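You operate a simulated robot arm through the tools that you are given. There is no shell and no other tool.

You run a simulated robot arm. Do the job below in one go: nothing can be reset, and whatever is moved stays where it is left.

TASK
Wax the middle of the fixed caul, then lay ply two on it.
Fine: load the felt pad at the wax tin, cover the whole patch, put the pad back; the ply lies flat on the middle, tab toward the aisle. A coat counts when it lies all over at full strength: go over it till it gets no stronger.
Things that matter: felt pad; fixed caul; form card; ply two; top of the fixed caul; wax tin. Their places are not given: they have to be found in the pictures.

It is judged by the outcome, as a careful person would: the job done as asked, and still so three seconds after it is handed in. It fails if anything else is knocked over, pushed out of place, dropped, spilled or broken. A push-on lid holds only when it is set on centred and level and pressed home; a screw cap is set on level and turned clockwise until tight.

THE ROBOT
A 7-joint arm with a two-finger parallel gripper, fixed in place. Base frame: the origin is on the floor under the middle of its stand, x ahead of it, y to its left, z up. Readings come in m, rad, newtons and seconds.
It reaches about 1.112 m from its shoulder. Its first joint turns from -2.897 to 2.897 rad. Payload 3.43 kg.
The TCP is the grasp point between the finger pads, 0.034 m short of the fingertips. In the tool frame z runs along the fingers and y along their closing line. Largest opening 0.128 m; finger width 0.024, thickness 0.012; the body of the gripper, 0.048 by 0.13 m, starts 0.096 m behind the TCP.
Orientation is that of the tool frame in the base frame, as a unit quaternion [w, x, y, z]. With the fingers straight down and closing along the base's y, the tool's x points along the base's -x, its y along +y and its z along -z.

THE INTERFACE
- The arm moves only by the tool servo_tool. Its argument "series" is a list of rows, each a list of 7 numbers: the shift along the tool's x, y, z in m, then the turn, a rotation vector about the tool's x, y, z in rad, then the gripper command, from -1 (fully open) to 1 (shut), values between in proportion. In form: [[dx, dy, dz, wx, wy, wz, jaw], ...]. A call has 1 to 20 rows; each row is the pose to reach, as a shift and turn from the pose commanded when the call began, along the tool's axes at that moment. Rows are played at 5 a second. More than 0.05 m and 0.15 rad between two rows, or a gripper value outside its range, and nothing of the call is played. A pose out of reach is approached as far as the arm can. The call stops where the force on the tool passes 50 N (or 10 N more than at its start, if that is more) or the arm is blocked; 0.2 s more then pass. Each finger travels about 0.153 m/s and halts on what it meets, pressing with about 27 N; the grip force reading is that of the motor and also rises with nothing between the fingers. The clock runs only during rows and for 0.2 s after the last one: add rows that repeat a pose to give the fingers time. The reply holds the time, the measured pose of the TCP, the force on the tool along the base axes, the opening and the grip force, in the units named above and with some noise, with the torque about the TCP (base axes, N m) and any sound that the robot's microphone picked up, and new pictures: "views" is both (left out), scene, wrist or none.
- Cameras (640 x 400 px; columns grow to the right, rows downward): "scene" is fixed at [0.0493, -0.6523, 1.6657]; the picture's right is [0.55, -0.83, 0.00], its down [-0.51, -0.34, -0.79] and it looks along [0.66, 0.43, -0.62] (base axes); focal length 321 px, centre (320, 200). "wrist" rides on the gripper at [0.076, -0.011, -0.16] in the tool frame; the picture's right is [0.15, 0.99, 0.00], its down [-0.88, 0.13, -0.45] and it looks along [-0.45, 0.07, 0.89] (tool axes); focal length 234 px, centre (320, 200).
- point_at(camera, pixels): for up to 12 pixels [column, row] of the newest picture of that camera ("zoom" is the newest enlarged one), the place [x, y, z] in the base frame of the surface seen there, good to about 0.002 m. It takes no simulated time.
- enlarge(camera, box): a new picture of the part [left, top, right, bottom] of that camera's present view, enlarged. It takes no simulated time.
- job_done(): hands the job in; it is judged then, once.

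Unless the task says otherwise, let go and move clear before handing in.

The tools are called after "Emit:" as a command line: name --pt "numbers of a row" for each row, then --argument value for the rest, lists and objects as JSON in quotes. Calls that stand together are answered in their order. servo_tool: Moves the arm, as the interface text tells. Its arguments: {"type":"object","properties":{"series":{"type":"array","items":{"type":"array","items":{"type":"number"}}},"views":{"type":"string","enum":["both","scene","wrist","none"]}},"required":["series"]} The other tools are called the same way: point_at (camera, pixels) gives the place of the surface under pixels of a picture; enlarge (camera, box) takes an enlarged picture of a part of a camera's view; job_done () hands the job in.

At the start:

```text
t: 0.0
eef_pos: [0.5629, 0.022, 1.1744]
orientation: [0.001, 0.0, 1.0, 0.0]
wrist_force: [0.6, -0.2, 0.2]
ft_torque: [0.0, 0.01, -0.04]
gripper_width: 0.128
grip_force: 0.0
```

scene: 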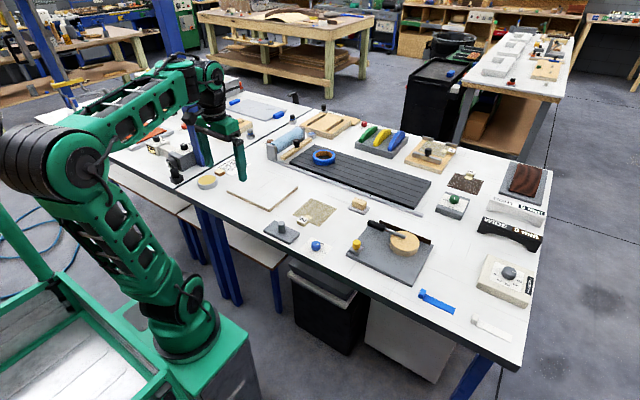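
wrist: 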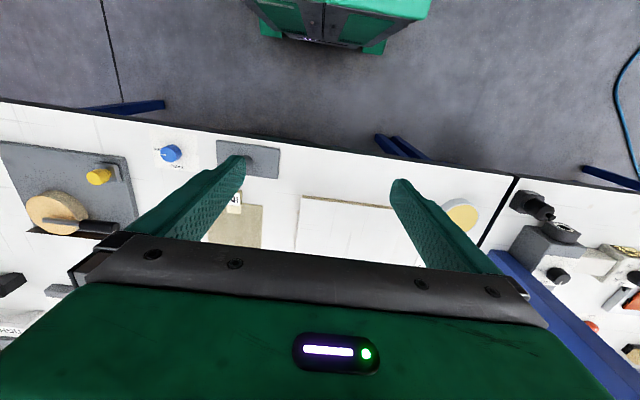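

The scene shows a bench with many items; I need close-ups to identify the fixed caul, form card, felt pad, wax tin and ply two. I'll enlarge several parts of the scene view.

Emit:
enlarge --camera "scene" --box '[160, 80, 360, 205]'

Emit:
enlarge --camera "scene" --box '[220, 170, 420, 295]'

Emit:
enlarge --camera "scene" --box '[340, 110, 560, 247]'

Emit:
enlarge --camera "scene" --box '[340, 215, 560, 352]'

Emit:
enlarge --camera "scene" --box '[100, 80, 260, 200]'

```text
3.20 times, centred on (260, 142) of scene
```

zoom: 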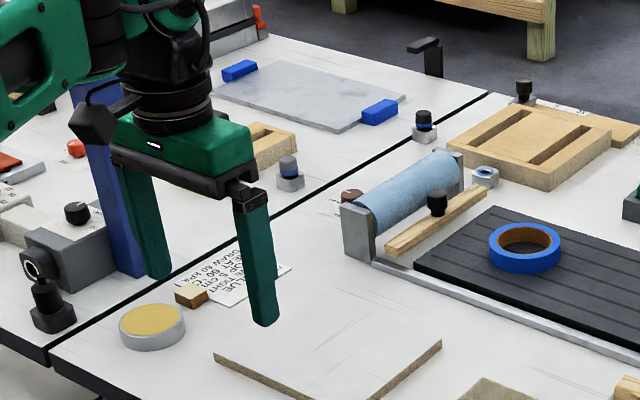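

```text
3.20 times, centred on (320, 232) of scene
```

zoom: 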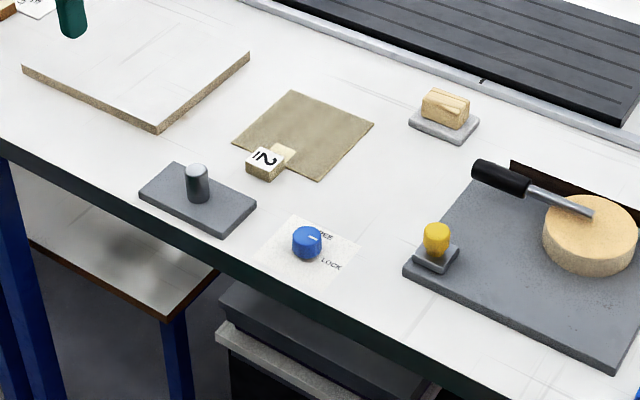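

```text
2.91 times, centred on (450, 178) of scene
```

zoom: 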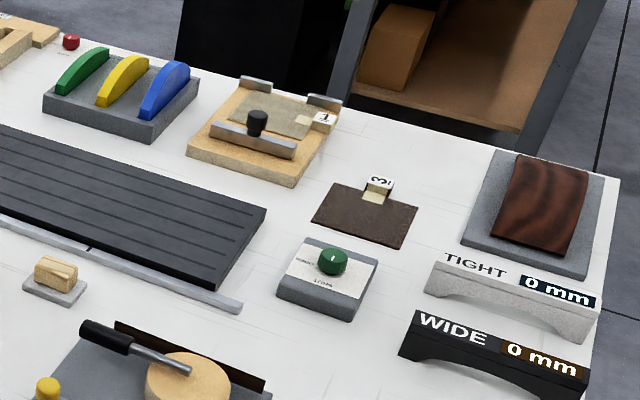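

```text
2.91 times, centred on (450, 284) of scene
```

zoom: 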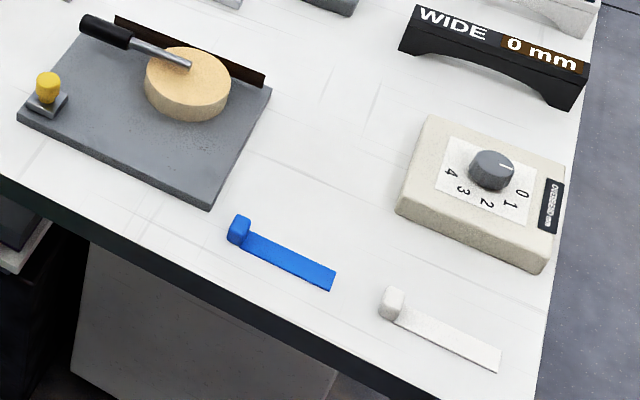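

```text
3.33 times, centred on (180, 140) of scene
```

zoom: 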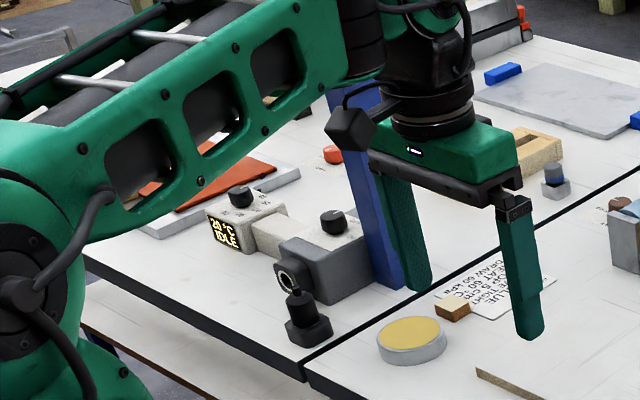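

The zooms show a plate tagged "2", a yellow tin, a card with print partly hidden behind the finger, and several plates. I'll measure the positions of these candidates and look closer at the card.

Emit:
enlarge --camera "scene" --box '[200, 150, 264, 190]'

Emit:
point_at --camera "scene" --pixels '[[207, 181], [232, 168], [262, 188], [318, 212], [303, 221], [282, 225], [272, 232], [358, 203], [316, 246], [429, 153], [467, 183], [400, 242]]'

Emit:
enlarge --camera "scene" --box '[210, 80, 330, 155]'

Emit:
enlarge --camera "wrist" --box '[130, 130, 330, 255]'

Emit:
enlarge --camera "wrist" --box '[440, 170, 640, 295]'

```text
10.00 times, centred on (232, 170) of scene
```

zoom: 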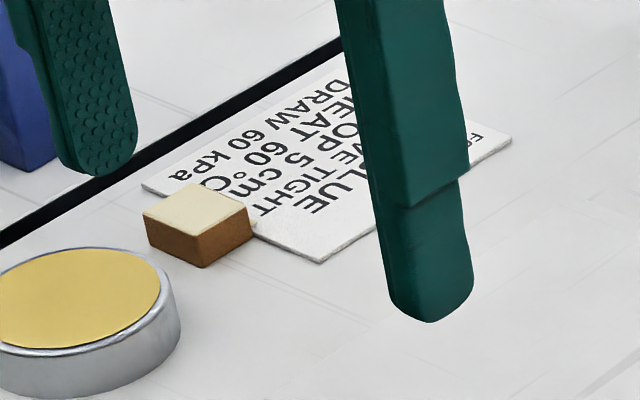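

```text
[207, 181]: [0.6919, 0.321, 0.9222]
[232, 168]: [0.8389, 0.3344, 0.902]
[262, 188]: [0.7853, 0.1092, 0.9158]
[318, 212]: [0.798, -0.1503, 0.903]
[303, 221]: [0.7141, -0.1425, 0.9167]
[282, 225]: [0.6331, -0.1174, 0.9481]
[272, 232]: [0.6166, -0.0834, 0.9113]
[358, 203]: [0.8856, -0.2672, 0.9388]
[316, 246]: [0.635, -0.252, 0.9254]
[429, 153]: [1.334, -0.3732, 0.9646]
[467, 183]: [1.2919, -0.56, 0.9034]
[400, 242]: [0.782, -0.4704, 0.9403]
```

```text
5.33 times, centred on (270, 118) of scene
```

zoom: 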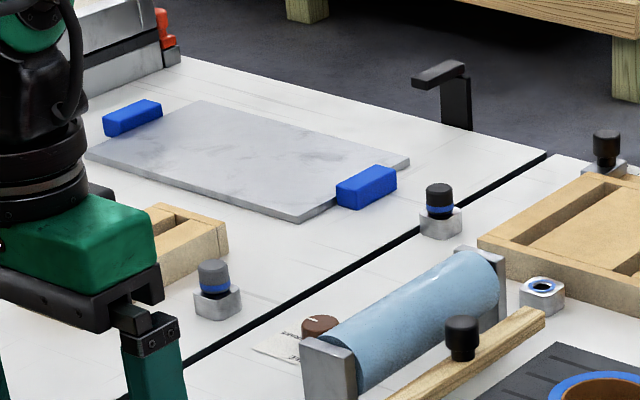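

```text
3.20 times, centred on (230, 192) of wrist
```

zoom: 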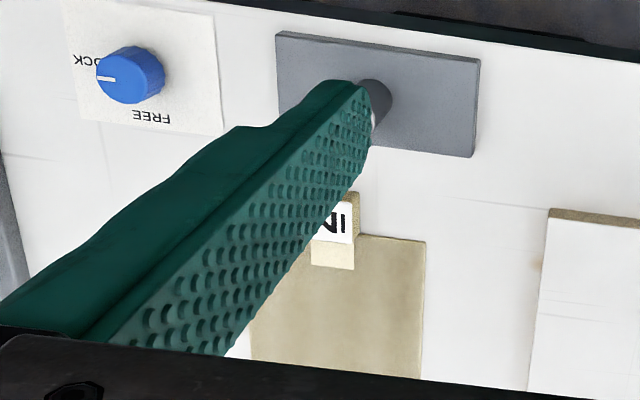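

```text
3.20 times, centred on (540, 232) of wrist
```

zoom: 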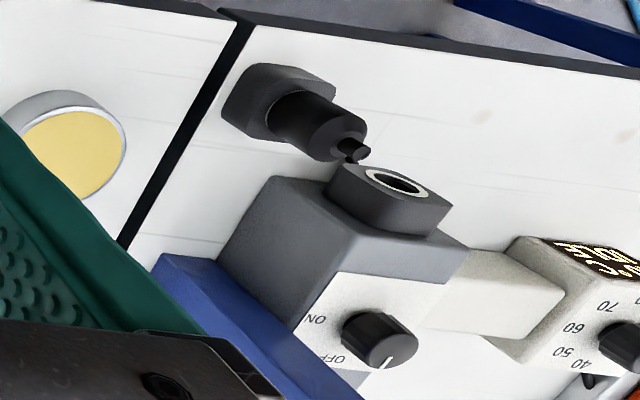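

The card at scene (232,168) is partially hidden by the finger, so I'll shift the arm back and sideways to uncover it and use the wrist camera over the rest of the bench.

Emit:
servo_tool --pt "-0.03 0.0 -0.03 0 0 0 -1" --pt "-0.06 0.03 -0.04 0 0 0 -1" --pt "-0.09 0.06 -0.05 0 0 0 -1" --pt "-0.12 0.09 -0.05 0 0 0 -1" --pt "-0.15 0.12 -0.05 0 0 0 -1" --pt "-0.18 0.15 -0.05 0 0 0 -1" --pt "-0.21 0.18 -0.05 0 0 0 -1" --pt "-0.23 0.22 -0.05 0 0 0 -1" --pt "-0.25 0.26 -0.05 0 0 0 -1" --pt "-0.27 0.3 -0.05 0 0 0 -1"

```text
t: 2.2
eef_pos: [0.8186, 0.3203, 1.2349]
orientation: [0.007, 0.001, 1.0, 0.0]
wrist_force: [-0.8, -0.8, 1.4]
ft_torque: [0.09, -0.11, 0.0]
gripper_width: 0.128
grip_force: 0.0
```

scene: 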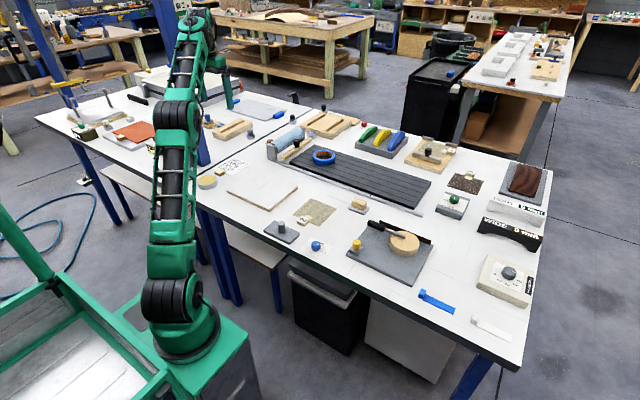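
wrist: 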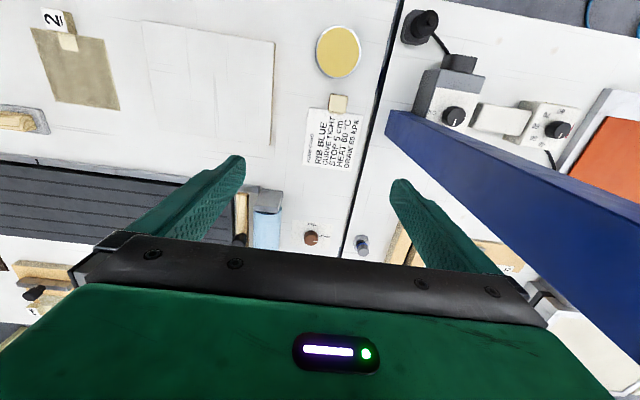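

Emit:
enlarge --camera "wrist" --box '[290, 80, 386, 180]'

Emit:
enlarge --camera "scene" --box '[180, 140, 308, 220]'

Emit:
enlarge --camera "scene" --box '[30, 60, 222, 180]'

Emit:
enlarge --camera "scene" --box '[200, 80, 360, 180]'

Emit:
enlarge --camera "scene" --box '[400, 130, 560, 230]'

```text
4.00 times, centred on (338, 130) of wrist
```

zoom: 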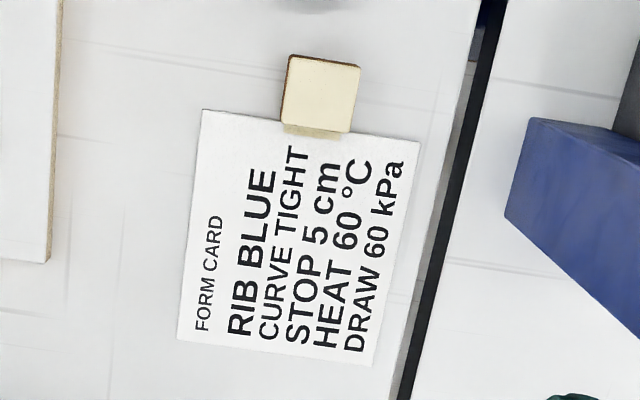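

```text
5.00 times, centred on (244, 180) of scene
```

zoom: 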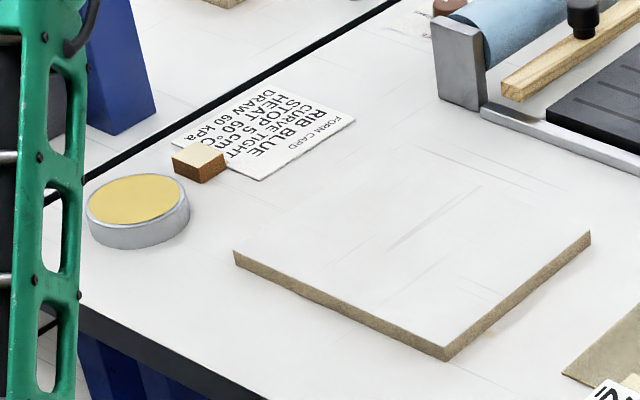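

```text
3.33 times, centred on (126, 120) of scene
```

zoom: 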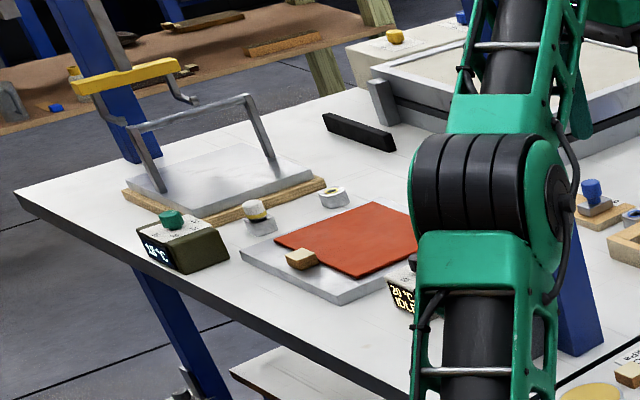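

```text
4.00 times, centred on (280, 130) of scene
```

zoom: 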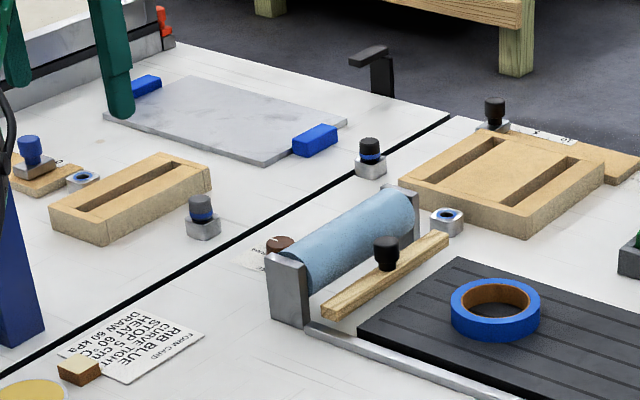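

```text
4.00 times, centred on (480, 180) of scene
```

zoom: 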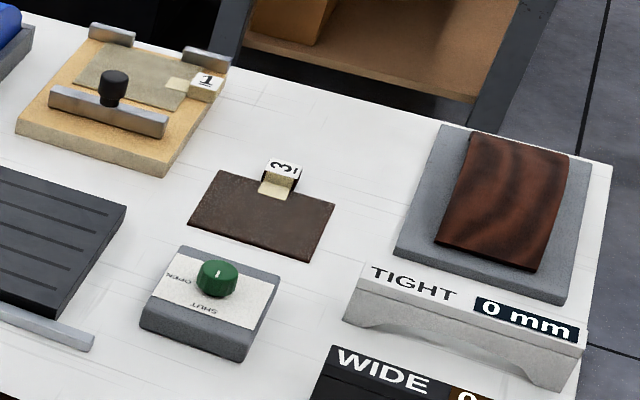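

The card reads "RIB BLUE / CURVE TIGHT / STOP 5 cm / HEAT 60 °C / DRAW 60 kPa"; the small block beside it is its tab grip. I'll carry the wrist camera over the plates and blocks at scene (262,188), (283,231) and (358,204) to tell caul and felt pad apart.

Emit:
servo_tool --pt "0.01 -0.045 0 0 0 0 -1" --pt "0.02 -0.09 0 0 0 0 -1" --pt "0.03 -0.135 0 0 0 0 -1" --pt "0.04 -0.18 0 0 0 0 -1" --pt "0.05 -0.225 0 0 0 0 -1" --pt "0.06 -0.27 0 0 0 0 -1" --pt "0.07 -0.315 0 0 0 0 -1" --pt "0.08 -0.36 0 0 0 0 -1" --pt "0.08 -0.405 0 0 0 0 -1" --pt "0.08 -0.45 0 0 0 0 -1" --pt "0.08 -0.45 0 0 0 0 -1"

```text
t: 4.6
eef_pos: [0.7381, -0.1305, 1.2343]
orientation: [0.006, -0.001, 1.0, -0.001]
wrist_force: [-0.3, 0.7, 0.6]
ft_torque: [-0.01, -0.01, -0.01]
gripper_width: 0.1278
grip_force: 0.0
```

scene: 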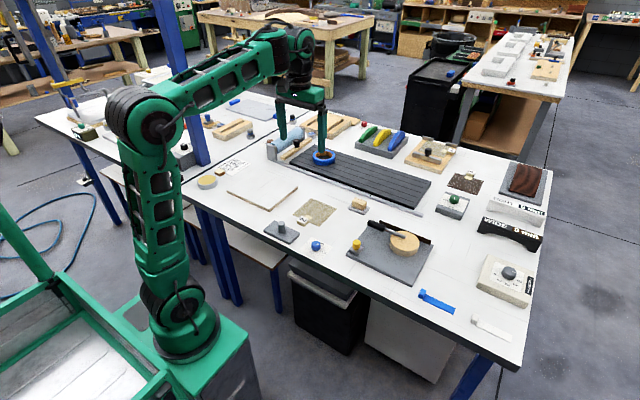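
wrist: 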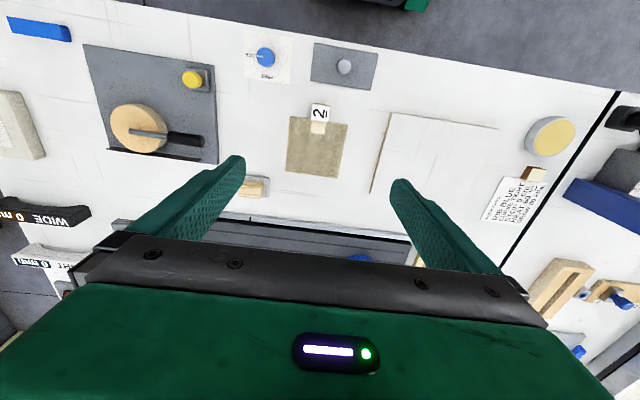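

Emit:
enlarge --camera "wrist" --box '[240, 20, 400, 120]'

Emit:
enlarge --camera "wrist" --box '[200, 100, 360, 200]'

Emit:
enlarge --camera "wrist" --box '[360, 90, 600, 240]'

Emit:
enlarge --camera "wrist" --box '[60, 20, 260, 170]'

Emit:
enlarge --camera "scene" --box '[330, 180, 394, 220]'

```text
4.00 times, centred on (320, 70) of wrist
```

zoom: 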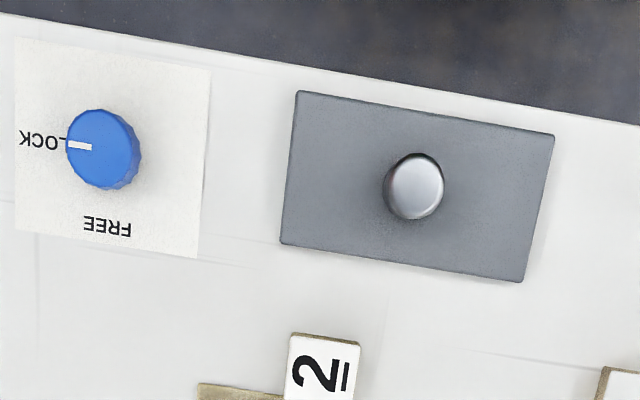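

```text
4.00 times, centred on (280, 150) of wrist
```

zoom: 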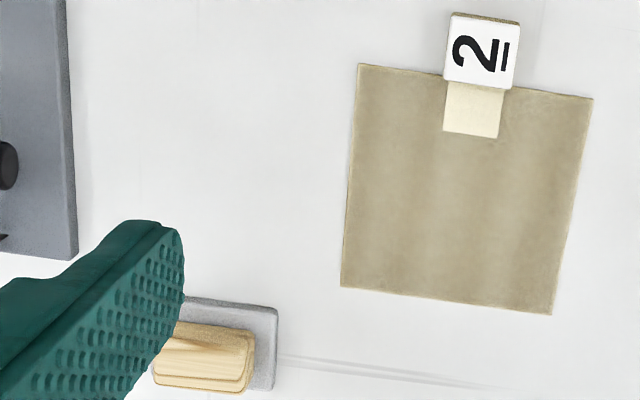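

```text
2.67 times, centred on (480, 165) of wrist
```

zoom: 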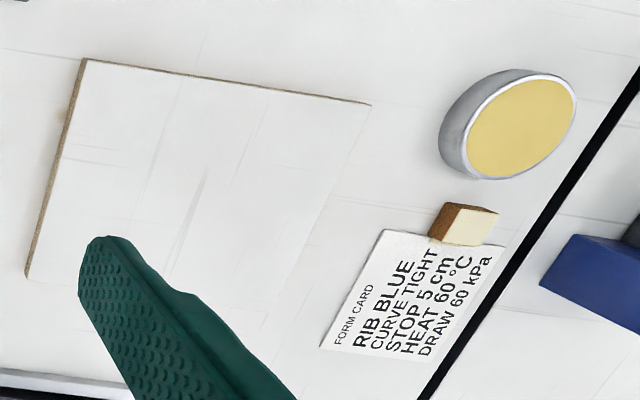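

```text
2.67 times, centred on (160, 95) of wrist
```

zoom: 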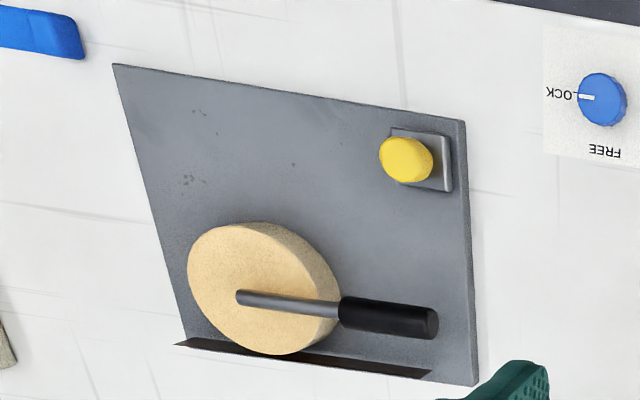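

```text
10.00 times, centred on (362, 200) of scene
```

zoom: 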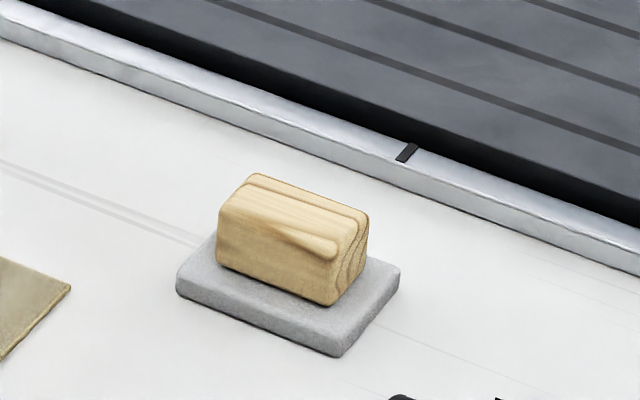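

The block at scene (358,204) is a light-grey felt pad with a wooden grip. Now I'll measure the caul candidates' corners, including the white board, the grey plates and the press-like slab on the far table.

Emit:
point_at --camera "scene" --pixels '[[228, 191], [269, 210], [297, 185], [257, 170], [265, 232], [296, 243], [240, 108], [105, 112], [523, 180], [395, 258], [360, 180], [130, 130]]'

Emit:
enlarge --camera "scene" --box '[30, 80, 190, 180]'

Emit:
enlarge --camera "scene" --box '[150, 60, 310, 160]'

Emit:
enlarge --camera "scene" --box '[220, 160, 310, 216]'

```text
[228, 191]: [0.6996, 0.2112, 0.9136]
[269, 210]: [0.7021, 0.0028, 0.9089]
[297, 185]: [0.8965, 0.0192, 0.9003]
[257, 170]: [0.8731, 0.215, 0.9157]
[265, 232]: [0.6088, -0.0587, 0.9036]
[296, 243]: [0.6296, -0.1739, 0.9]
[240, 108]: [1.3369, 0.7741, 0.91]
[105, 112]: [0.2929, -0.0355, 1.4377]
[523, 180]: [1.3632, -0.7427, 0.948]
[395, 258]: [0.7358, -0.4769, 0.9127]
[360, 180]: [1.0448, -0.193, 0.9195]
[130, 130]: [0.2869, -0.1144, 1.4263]
```

```text
4.00 times, centred on (110, 130) of scene
```

zoom: 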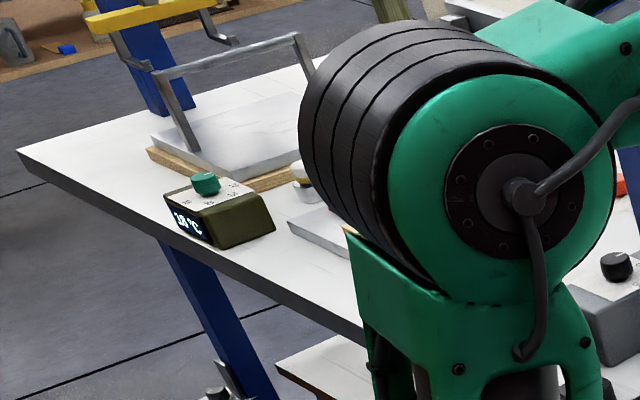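

```text
4.00 times, centred on (230, 110) of scene
```

zoom: 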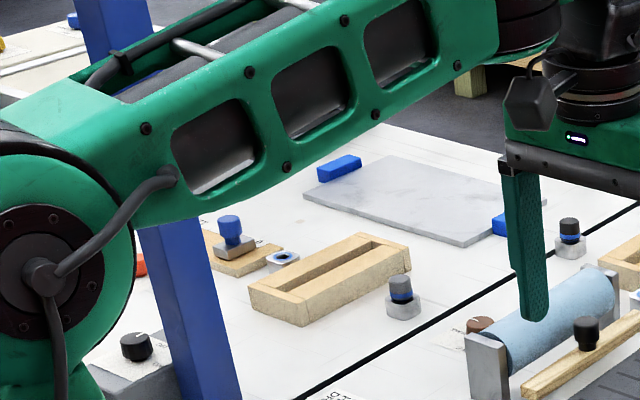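

```text
7.11 times, centred on (265, 188) of scene
```

zoom: 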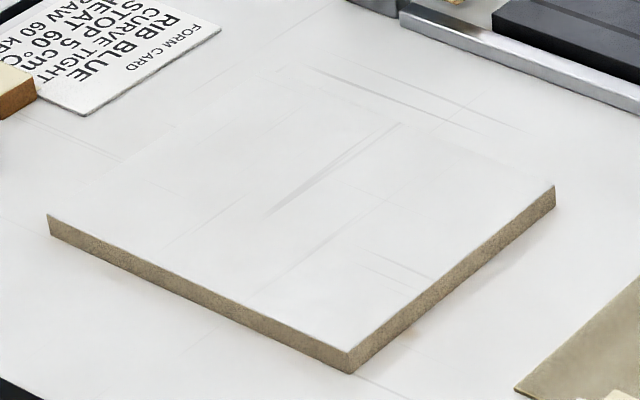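

The white board (x 0.70–0.89, y 0.00–0.21, top 0.916) beside the wax tin and plies is the likely caul. I still need to know where the aisle is, so I'll search the surroundings for signs or marks.

Emit:
enlarge --camera "scene" --box '[480, 100, 640, 200]'

Emit:
enlarge --camera "scene" --box '[300, 0, 640, 212]'

Emit:
enlarge --camera "scene" --box '[0, 0, 320, 200]'

Emit:
enlarge --camera "scene" --box '[0, 160, 320, 360]'

Emit:
enlarge --camera "scene" --box '[320, 200, 640, 400]'

Emit:
enlarge --camera "scene" --box '[290, 90, 400, 158]'

```text
4.00 times, centred on (560, 150) of scene
```

zoom: 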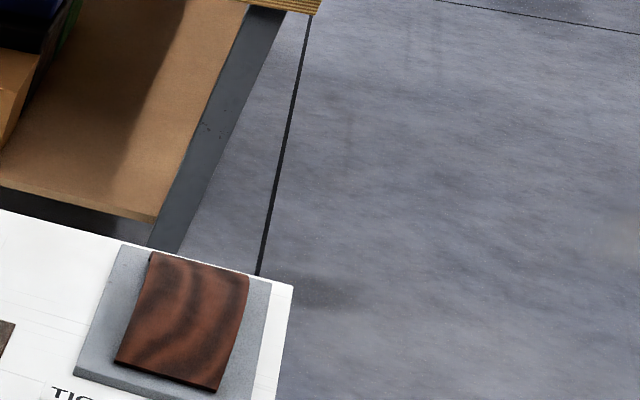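

```text
1.88 times, centred on (470, 106) of scene
```

zoom: 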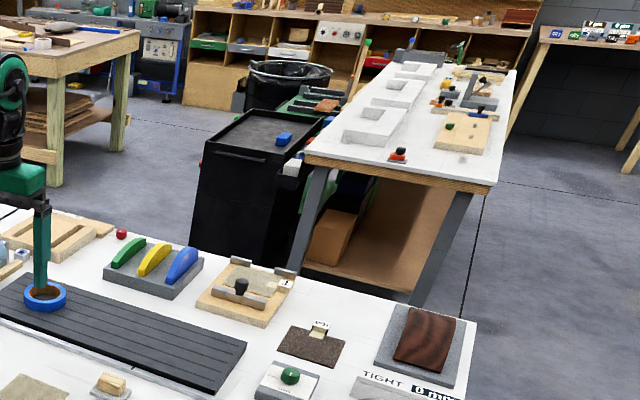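

```text
2.00 times, centred on (160, 100) of scene
```

zoom: 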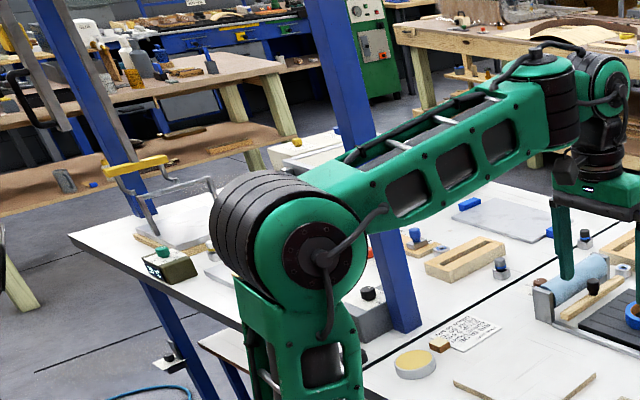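

```text
2.00 times, centred on (160, 260) of scene
```

zoom: 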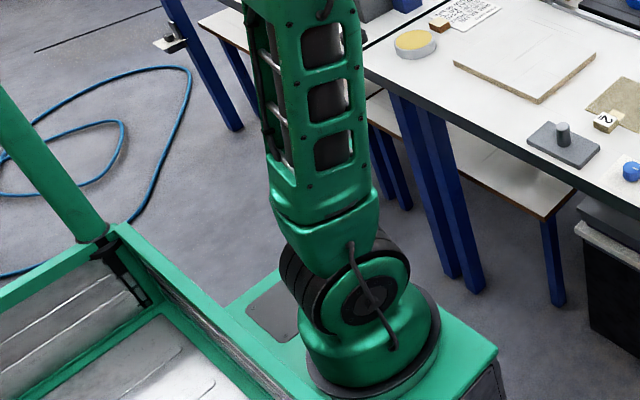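

```text
2.00 times, centred on (480, 300) of scene
```

zoom: 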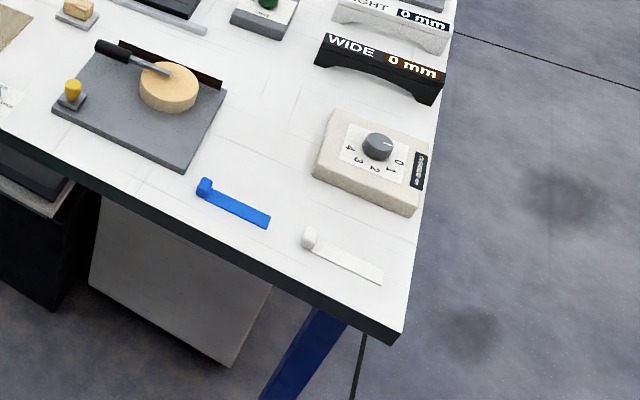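

```text
5.82 times, centred on (345, 124) of scene
```

zoom: 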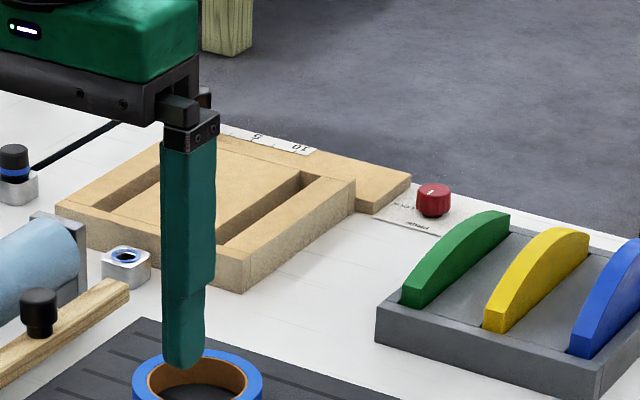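

No sign of a named aisle yet; bench labels (FREE/LOCK, WIDE/TIGHT) read upright from the robot's side. I'll tilt the wrist up to look around the room for the aisle before touching anything.

Emit:
servo_tool --pt "0 0 -0.02 0 -0.14 0 -1" --pt "0 0 -0.04 0 -0.28 0 -1" --pt "0 0 -0.06 0 -0.42 0 -1" --pt "0 0 -0.08 0 -0.56 0 -1" --pt "0 0 -0.1 0 -0.7 0 -1" --pt "0 0 -0.12 0 -0.84 0 -1" --pt "0 0 -0.12 0 -0.84 0 -1"

```text
t: 5.3
eef_pos: [0.7258, 0.0232, 1.2847]
orientation: [0.165, -0.147, 0.975, 0.02]
wrist_force: [1.0, 1.5, -0.2]
ft_torque: [-0.15, 0.07, -0.04]
gripper_width: 0.1282
grip_force: 0.1
stopped in row 3: the arm was blocked; the commanded pose is now the measured one
```

scene: 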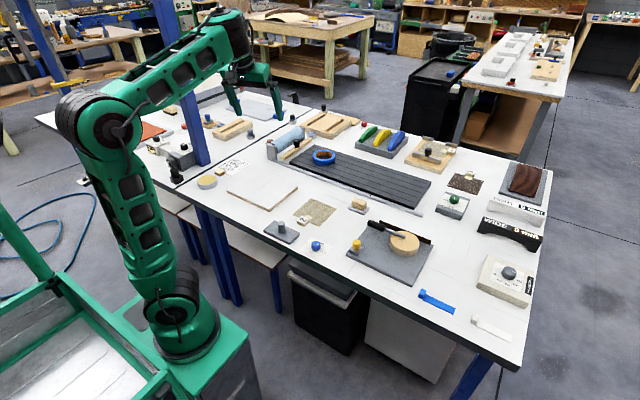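
wrist: 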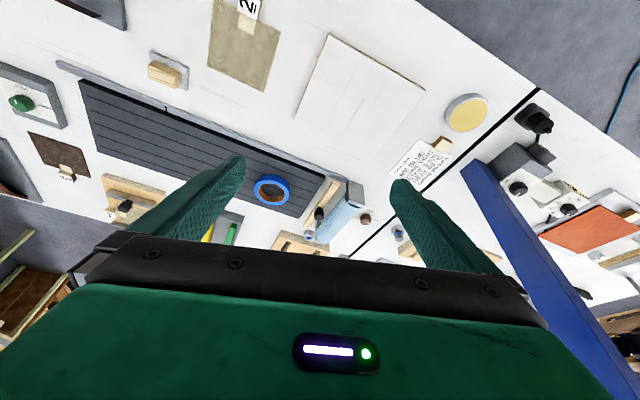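

The tilt was blocked (a joint limit, forces stayed near zero) and nothing was touched. I'll bring the gripper back to pointing straight down.

Emit:
servo_tool --pt "0 0 0 0.01 0.083 0.074 -1" --pt "0 0 0 0.02 0.166 0.148 -1" --pt "0 0 0 0.03 0.25 0.222 -1" --pt "0 0 0 0.04 0.333 0.297 -1" --pt "0 0 0 0.04 0.333 0.297 -1"

```text
t: 6.5
eef_pos: [0.7223, 0.0215, 1.2852]
orientation: [-0.001, 0.003, 1.0, 0.0]
wrist_force: [-0.3, 0.5, -0.3]
ft_torque: [0.02, -0.01, 0.0]
gripper_width: 0.1278
grip_force: 0.1
```

scene: 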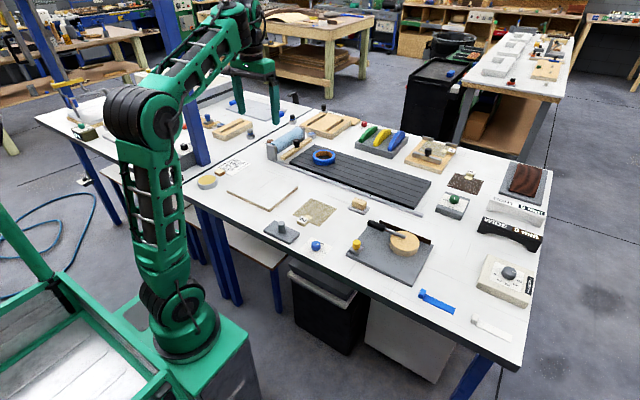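
wrist: 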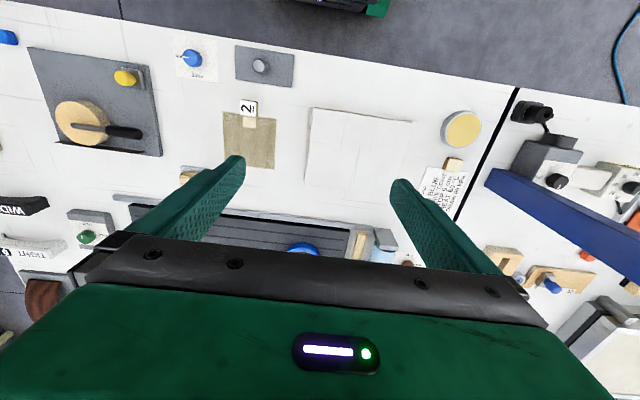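

Back to vertical. I'll tilt the other way, in small steps, so the wrist camera looks back toward the robot's side of the room.

Emit:
servo_tool --pt "0.02 0 0 0 0.1 0 -1" --pt "0.04 0 0 0 0.2 0 -1" --pt "0.06 0 0 0 0.3 0 -1" --pt "0.08 0 0 0 0.4 0 -1" --pt "0.1 0 0 0 0.5 0 -1" --pt "0.12 0 0 0 0.6 0 -1" --pt "0.14 0 0 0 0.7 0 -1" --pt "0.14 0 0 0 0.7 0 -1"

```text
t: 6.9
eef_pos: [0.6973, 0.0235, 1.2965]
orientation: [-0.023, 0.008, 1.0, 0.002]
wrist_force: [31.0, 11.7, -68.9]
ft_torque: [-0.65, 0.83, -0.16]
gripper_width: 0.1279
grip_force: 0.0
stopped in row 2: the force on the tool passed its limit at 207 N (the readings are from after the stop); the commanded pose is now the measured one
```

scene: 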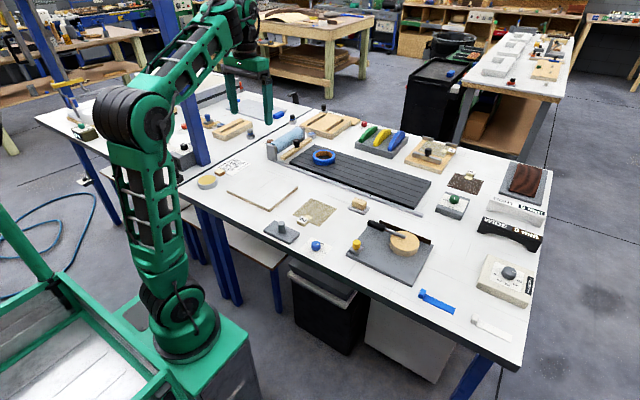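
wrist: 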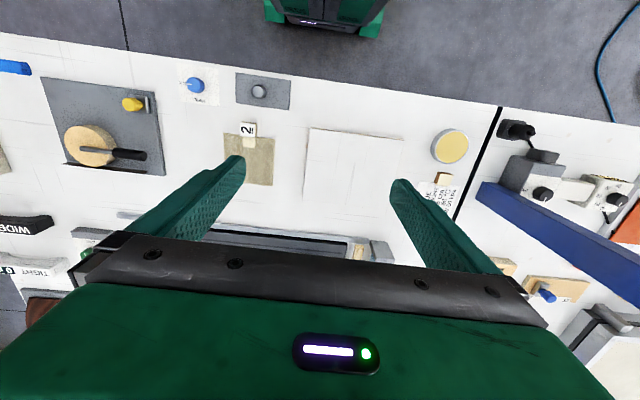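

Contact force built up (207 N), most likely the gripper body against the arm itself at this high folded pose; nothing on the bench was moved. I'll reverse that motion and descend to a roomier height, giving up the look-around.

Emit:
servo_tool --pt "-0.01 0 0.01 0.002 -0.023 -0.008 -1" --pt "-0.02 0 0.03 0.004 -0.046 -0.016 -1" --pt "-0.02 0 0.06 0.004 -0.046 -0.016 -1" --pt "-0.02 0 0.09 0.004 -0.046 -0.016 -1" --pt "-0.02 0 0.12 0.004 -0.046 -0.016 -1" --pt "-0.02 0 0.12 0.004 -0.046 -0.016 -1"

```text
t: 8.3
eef_pos: [0.7106, 0.0212, 1.1751]
orientation: [-0.004, 0.001, 1.0, 0.002]
wrist_force: [-0.1, -0.2, 0.4]
ft_torque: [0.0, -0.02, 0.01]
gripper_width: 0.128
grip_force: 0.1
```

scene: 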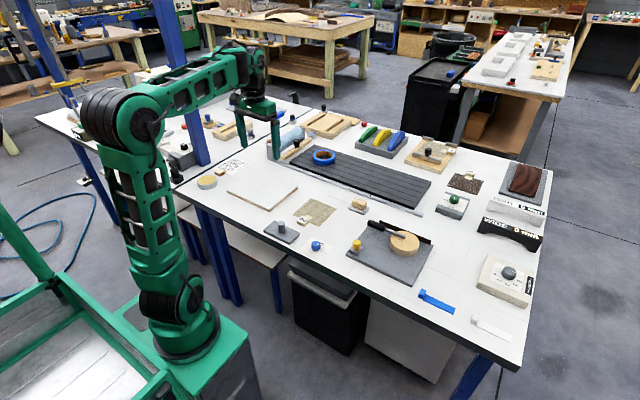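
wrist: 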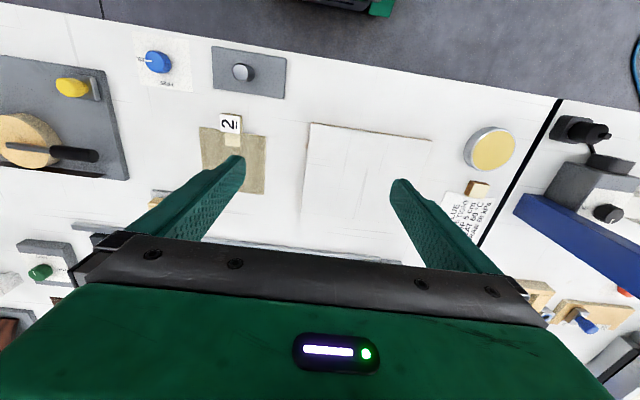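

The arm is clear at z 1.175 and all items are where they were. Now I'll measure the felt pad, the wax tin and the caul precisely.

Emit:
enlarge --camera "scene" --box '[330, 180, 394, 220]'

Emit:
point_at --camera "zoom" --pixels '[[180, 280], [338, 345], [398, 270], [220, 215], [332, 300], [366, 215], [255, 178], [280, 220], [345, 235], [228, 265], [200, 300], [260, 345]]'

```text
10.00 times, centred on (362, 200) of scene
```

zoom: 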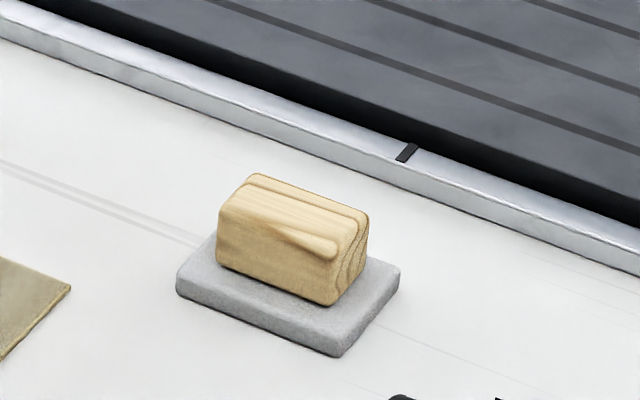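

```text
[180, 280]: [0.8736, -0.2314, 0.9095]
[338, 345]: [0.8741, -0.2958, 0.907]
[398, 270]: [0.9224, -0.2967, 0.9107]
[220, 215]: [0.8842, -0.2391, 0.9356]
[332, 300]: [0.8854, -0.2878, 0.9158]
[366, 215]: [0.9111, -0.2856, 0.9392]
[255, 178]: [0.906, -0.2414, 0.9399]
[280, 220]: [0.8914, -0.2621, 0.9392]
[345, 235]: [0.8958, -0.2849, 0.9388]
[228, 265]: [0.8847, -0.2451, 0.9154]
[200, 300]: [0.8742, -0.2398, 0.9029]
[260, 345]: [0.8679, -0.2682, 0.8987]
```

The pad's felt spans x 0.873–0.923, y −0.231 to −0.296, with the grip block 0.027 × 0.049 and top 0.940. Now the wax tin and caul corners in detail.

Emit:
enlarge --camera "scene" --box '[184, 162, 232, 192]'

Emit:
point_at --camera "zoom" --pixels '[[170, 220], [300, 160], [430, 215], [300, 290], [300, 220], [162, 245], [437, 240], [300, 310], [200, 200], [400, 200], [300, 345], [300, 150]]'

Emit:
enlarge --camera "wrist" --box '[440, 100, 536, 180]'

```text
13.33 times, centred on (208, 177) of scene
```

zoom: 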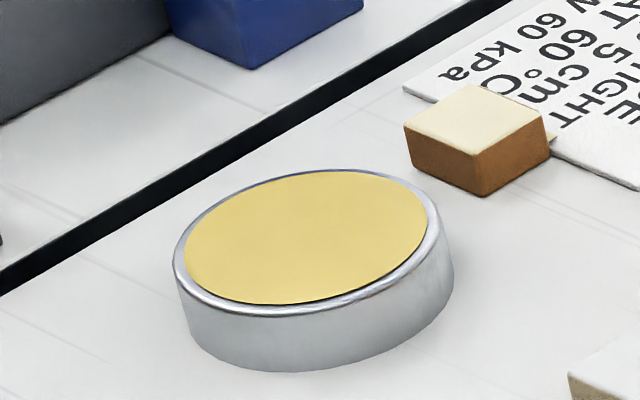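

```text
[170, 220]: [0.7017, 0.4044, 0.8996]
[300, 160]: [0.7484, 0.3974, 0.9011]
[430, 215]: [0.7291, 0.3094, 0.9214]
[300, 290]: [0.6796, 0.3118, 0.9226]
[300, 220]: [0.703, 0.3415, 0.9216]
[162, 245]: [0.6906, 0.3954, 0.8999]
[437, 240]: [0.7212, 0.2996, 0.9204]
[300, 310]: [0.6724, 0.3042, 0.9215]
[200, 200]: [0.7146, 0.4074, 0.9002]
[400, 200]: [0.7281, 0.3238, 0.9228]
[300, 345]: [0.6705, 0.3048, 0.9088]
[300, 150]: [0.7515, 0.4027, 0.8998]
```

```text
5.00 times, centred on (488, 140) of wrist
```

zoom: 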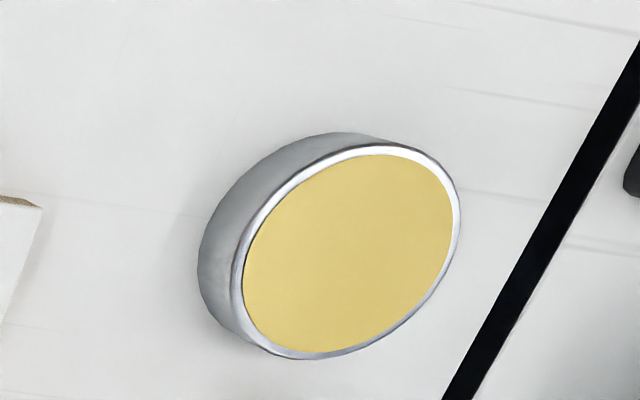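

Emit:
point_at --camera "zoom" --pixels '[[350, 255], [248, 270], [455, 210], [300, 345], [395, 160], [290, 200], [410, 310], [240, 290], [460, 215], [395, 148], [290, 355], [350, 250]]'

Emit:
enlarge --camera "wrist" --box '[290, 110, 440, 210]'

```text
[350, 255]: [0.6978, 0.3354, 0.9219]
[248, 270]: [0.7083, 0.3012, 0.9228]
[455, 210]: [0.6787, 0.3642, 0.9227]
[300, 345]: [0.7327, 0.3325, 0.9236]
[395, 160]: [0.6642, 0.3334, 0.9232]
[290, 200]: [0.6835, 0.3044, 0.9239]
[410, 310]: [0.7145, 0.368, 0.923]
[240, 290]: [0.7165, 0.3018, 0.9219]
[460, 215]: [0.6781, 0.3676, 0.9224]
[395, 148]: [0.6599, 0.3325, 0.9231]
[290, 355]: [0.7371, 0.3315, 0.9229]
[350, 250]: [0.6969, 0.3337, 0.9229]
```

```text
4.00 times, centred on (365, 160) of wrist
```

zoom: 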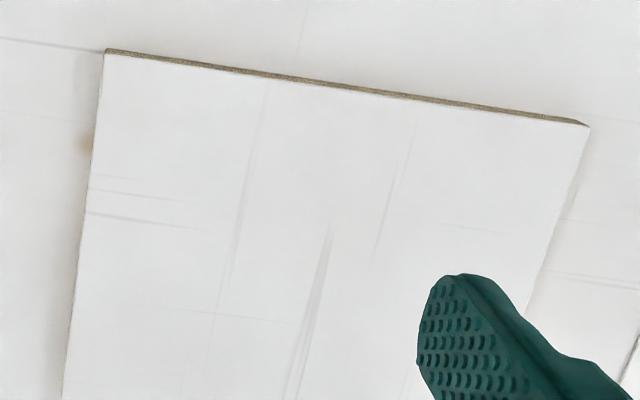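

Emit:
point_at --camera "zoom" --pixels '[[107, 52], [586, 127], [350, 90], [66, 390], [90, 200], [556, 220], [580, 135], [120, 70], [300, 250]]'

Emit:
enlarge --camera "scene" --box '[220, 160, 310, 216]'

Emit:
point_at --camera "scene" --pixels '[[258, 168], [257, 172], [270, 174], [280, 178], [290, 182], [296, 186], [250, 172], [240, 180], [262, 174], [265, 170]]'

```text
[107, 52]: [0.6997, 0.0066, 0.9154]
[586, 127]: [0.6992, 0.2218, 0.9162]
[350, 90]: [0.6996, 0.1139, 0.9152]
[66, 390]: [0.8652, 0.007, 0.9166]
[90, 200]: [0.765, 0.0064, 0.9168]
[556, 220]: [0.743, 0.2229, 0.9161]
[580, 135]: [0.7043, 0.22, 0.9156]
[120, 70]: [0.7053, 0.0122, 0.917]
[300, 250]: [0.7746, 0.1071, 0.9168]
```

```text
7.11 times, centred on (265, 188) of scene
```

zoom: 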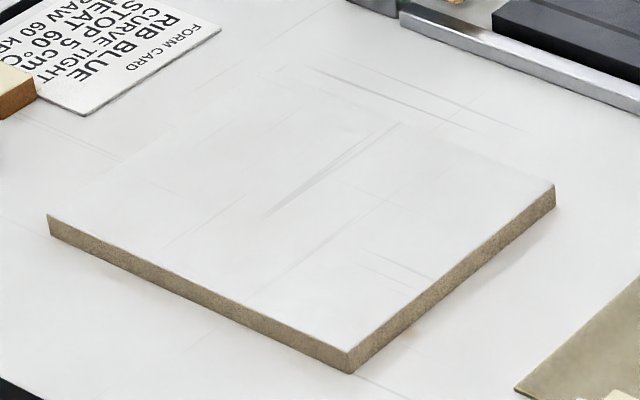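

```text
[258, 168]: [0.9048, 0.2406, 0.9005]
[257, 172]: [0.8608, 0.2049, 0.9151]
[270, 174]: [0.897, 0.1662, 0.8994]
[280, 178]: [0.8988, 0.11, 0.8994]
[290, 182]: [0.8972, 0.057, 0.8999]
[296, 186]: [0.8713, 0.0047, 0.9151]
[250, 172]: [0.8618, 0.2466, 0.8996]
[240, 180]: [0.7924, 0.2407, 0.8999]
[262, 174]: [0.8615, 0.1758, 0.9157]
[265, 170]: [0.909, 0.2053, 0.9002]
```

Emit:
point_at --camera "zoom" --pixels '[[553, 188], [545, 186], [500, 165], [480, 155], [460, 147], [440, 140], [420, 132], [300, 85], [280, 80], [260, 90], [255, 80], [400, 125]]'

Emit:
point_at --camera "zoom" --pixels '[[50, 217], [348, 350], [350, 365], [480, 150], [470, 148], [450, 138], [270, 75], [275, 72], [285, 78], [290, 75], [360, 105], [370, 112]]'

```text
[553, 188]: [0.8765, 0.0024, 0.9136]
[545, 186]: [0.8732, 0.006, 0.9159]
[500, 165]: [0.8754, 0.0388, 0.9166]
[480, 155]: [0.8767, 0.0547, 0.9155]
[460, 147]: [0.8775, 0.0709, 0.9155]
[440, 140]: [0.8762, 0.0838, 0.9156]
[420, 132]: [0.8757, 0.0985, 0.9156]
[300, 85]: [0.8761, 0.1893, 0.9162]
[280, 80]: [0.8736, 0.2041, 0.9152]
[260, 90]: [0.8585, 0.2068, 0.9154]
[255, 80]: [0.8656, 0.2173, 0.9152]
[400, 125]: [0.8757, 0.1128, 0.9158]
```

```text
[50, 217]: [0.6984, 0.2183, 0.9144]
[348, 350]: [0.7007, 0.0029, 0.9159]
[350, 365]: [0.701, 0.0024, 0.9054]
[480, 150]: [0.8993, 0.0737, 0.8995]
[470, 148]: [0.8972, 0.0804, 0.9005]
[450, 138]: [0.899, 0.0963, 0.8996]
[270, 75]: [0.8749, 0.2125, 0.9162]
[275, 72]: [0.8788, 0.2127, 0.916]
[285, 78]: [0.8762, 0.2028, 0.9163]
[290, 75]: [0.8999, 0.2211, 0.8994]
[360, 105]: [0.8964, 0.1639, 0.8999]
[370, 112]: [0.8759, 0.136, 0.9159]
```

The caul's top spans x 0.700–0.880, y 0.004–0.220, centre ≈ (0.790, 0.112), z 0.916. Now I'll measure ply two and its tab block.

Emit:
enlarge --camera "scene" --box '[286, 192, 350, 232]'

Emit:
point_at --camera "zoom" --pixels '[[68, 200], [240, 280], [330, 170], [170, 85], [155, 225], [110, 208], [140, 260], [175, 230], [125, 185], [60, 205], [150, 205], [200, 170]]'

Emit:
enlarge --camera "wrist" --box '[180, 100, 276, 160]'

```text
10.00 times, centred on (318, 212) of scene
```

zoom: 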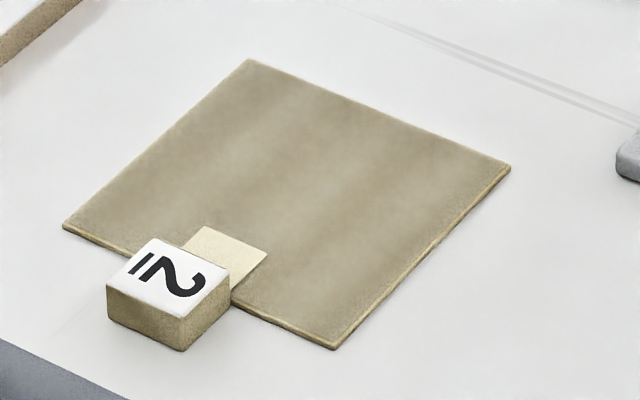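

```text
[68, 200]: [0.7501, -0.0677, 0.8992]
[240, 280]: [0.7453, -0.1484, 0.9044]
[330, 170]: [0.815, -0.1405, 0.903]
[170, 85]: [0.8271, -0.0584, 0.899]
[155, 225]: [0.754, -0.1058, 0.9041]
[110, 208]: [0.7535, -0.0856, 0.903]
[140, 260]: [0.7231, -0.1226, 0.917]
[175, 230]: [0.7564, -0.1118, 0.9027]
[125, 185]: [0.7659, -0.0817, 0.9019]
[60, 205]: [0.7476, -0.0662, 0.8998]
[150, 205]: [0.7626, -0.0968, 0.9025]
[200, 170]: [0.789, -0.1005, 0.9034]
```

```text
6.67 times, centred on (228, 130) of wrist
```

zoom: 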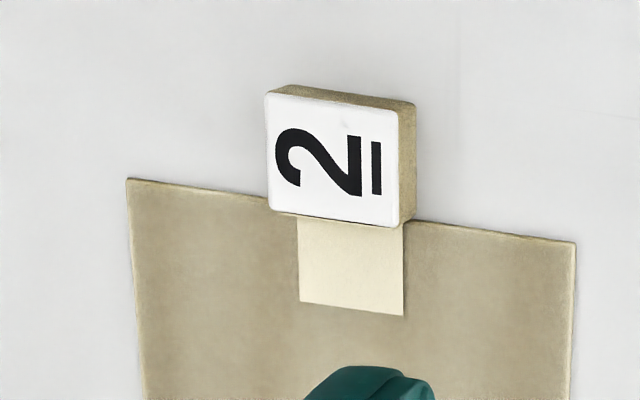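

Emit:
point_at --camera "zoom" --pixels '[[130, 182], [572, 247], [272, 98], [398, 115], [395, 222], [270, 210], [300, 298], [402, 312], [278, 88], [412, 105], [140, 390], [565, 390]]'

Emit:
enlarge --camera "scene" --box '[286, 192, 350, 232]'

Emit:
point_at --camera "scene" --pixels '[[311, 198.5], [336, 209], [320, 226], [293, 214.5], [297, 221], [303, 226], [304, 225], [309, 219], [301, 216.5]]'

```text
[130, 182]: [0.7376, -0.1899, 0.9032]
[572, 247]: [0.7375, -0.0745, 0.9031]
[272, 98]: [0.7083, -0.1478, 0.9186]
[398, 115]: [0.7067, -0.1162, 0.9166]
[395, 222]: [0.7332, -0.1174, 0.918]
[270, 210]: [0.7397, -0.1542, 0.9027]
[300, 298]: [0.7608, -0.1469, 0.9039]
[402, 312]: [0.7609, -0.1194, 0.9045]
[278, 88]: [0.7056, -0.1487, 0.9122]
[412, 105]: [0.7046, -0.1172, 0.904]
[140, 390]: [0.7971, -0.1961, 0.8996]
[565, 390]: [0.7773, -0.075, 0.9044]
```

```text
10.00 times, centred on (318, 212) of scene
```

zoom: 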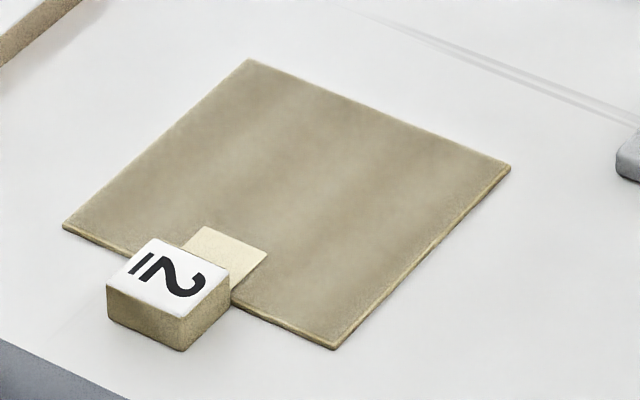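

```text
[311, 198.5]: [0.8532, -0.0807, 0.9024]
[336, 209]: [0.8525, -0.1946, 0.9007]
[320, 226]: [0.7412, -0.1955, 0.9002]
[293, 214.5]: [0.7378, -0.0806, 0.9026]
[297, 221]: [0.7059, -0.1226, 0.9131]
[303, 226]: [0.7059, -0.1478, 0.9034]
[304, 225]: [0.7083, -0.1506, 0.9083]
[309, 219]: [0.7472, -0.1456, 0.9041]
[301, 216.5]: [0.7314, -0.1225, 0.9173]
```

Ply two is about 0.116 m square (x 0.737–0.853, y −0.077 to −0.193), its "2" block on the robot side at (0.720, −0.133). I'll start with the felt pad: move above its grip block at (0.8975, −0.2635).

Emit:
servo_tool --pt "-0.025 -0.035 0.0 0 0 0 -1" --pt "-0.05 -0.07 0.0 0 0 0 -1" --pt "-0.075 -0.11 0.01 0 0 0 -1" --pt "-0.1 -0.15 0.02 0 0 0 -1" --pt "-0.125 -0.19 0.03 0 0 0 -1" --pt "-0.15 -0.23 0.05 0 0 0 -1" --pt "-0.17 -0.26 0.075 0 0 0 -1" --pt "-0.186 -0.286 0.11 0 0 0 -1" --pt "-0.186 -0.286 0.145 0 0 0 -1" --pt "-0.186 -0.286 0.145 0 0 0 -1"

```text
refused: row 6 steps farther than a row can; nothing moved
```

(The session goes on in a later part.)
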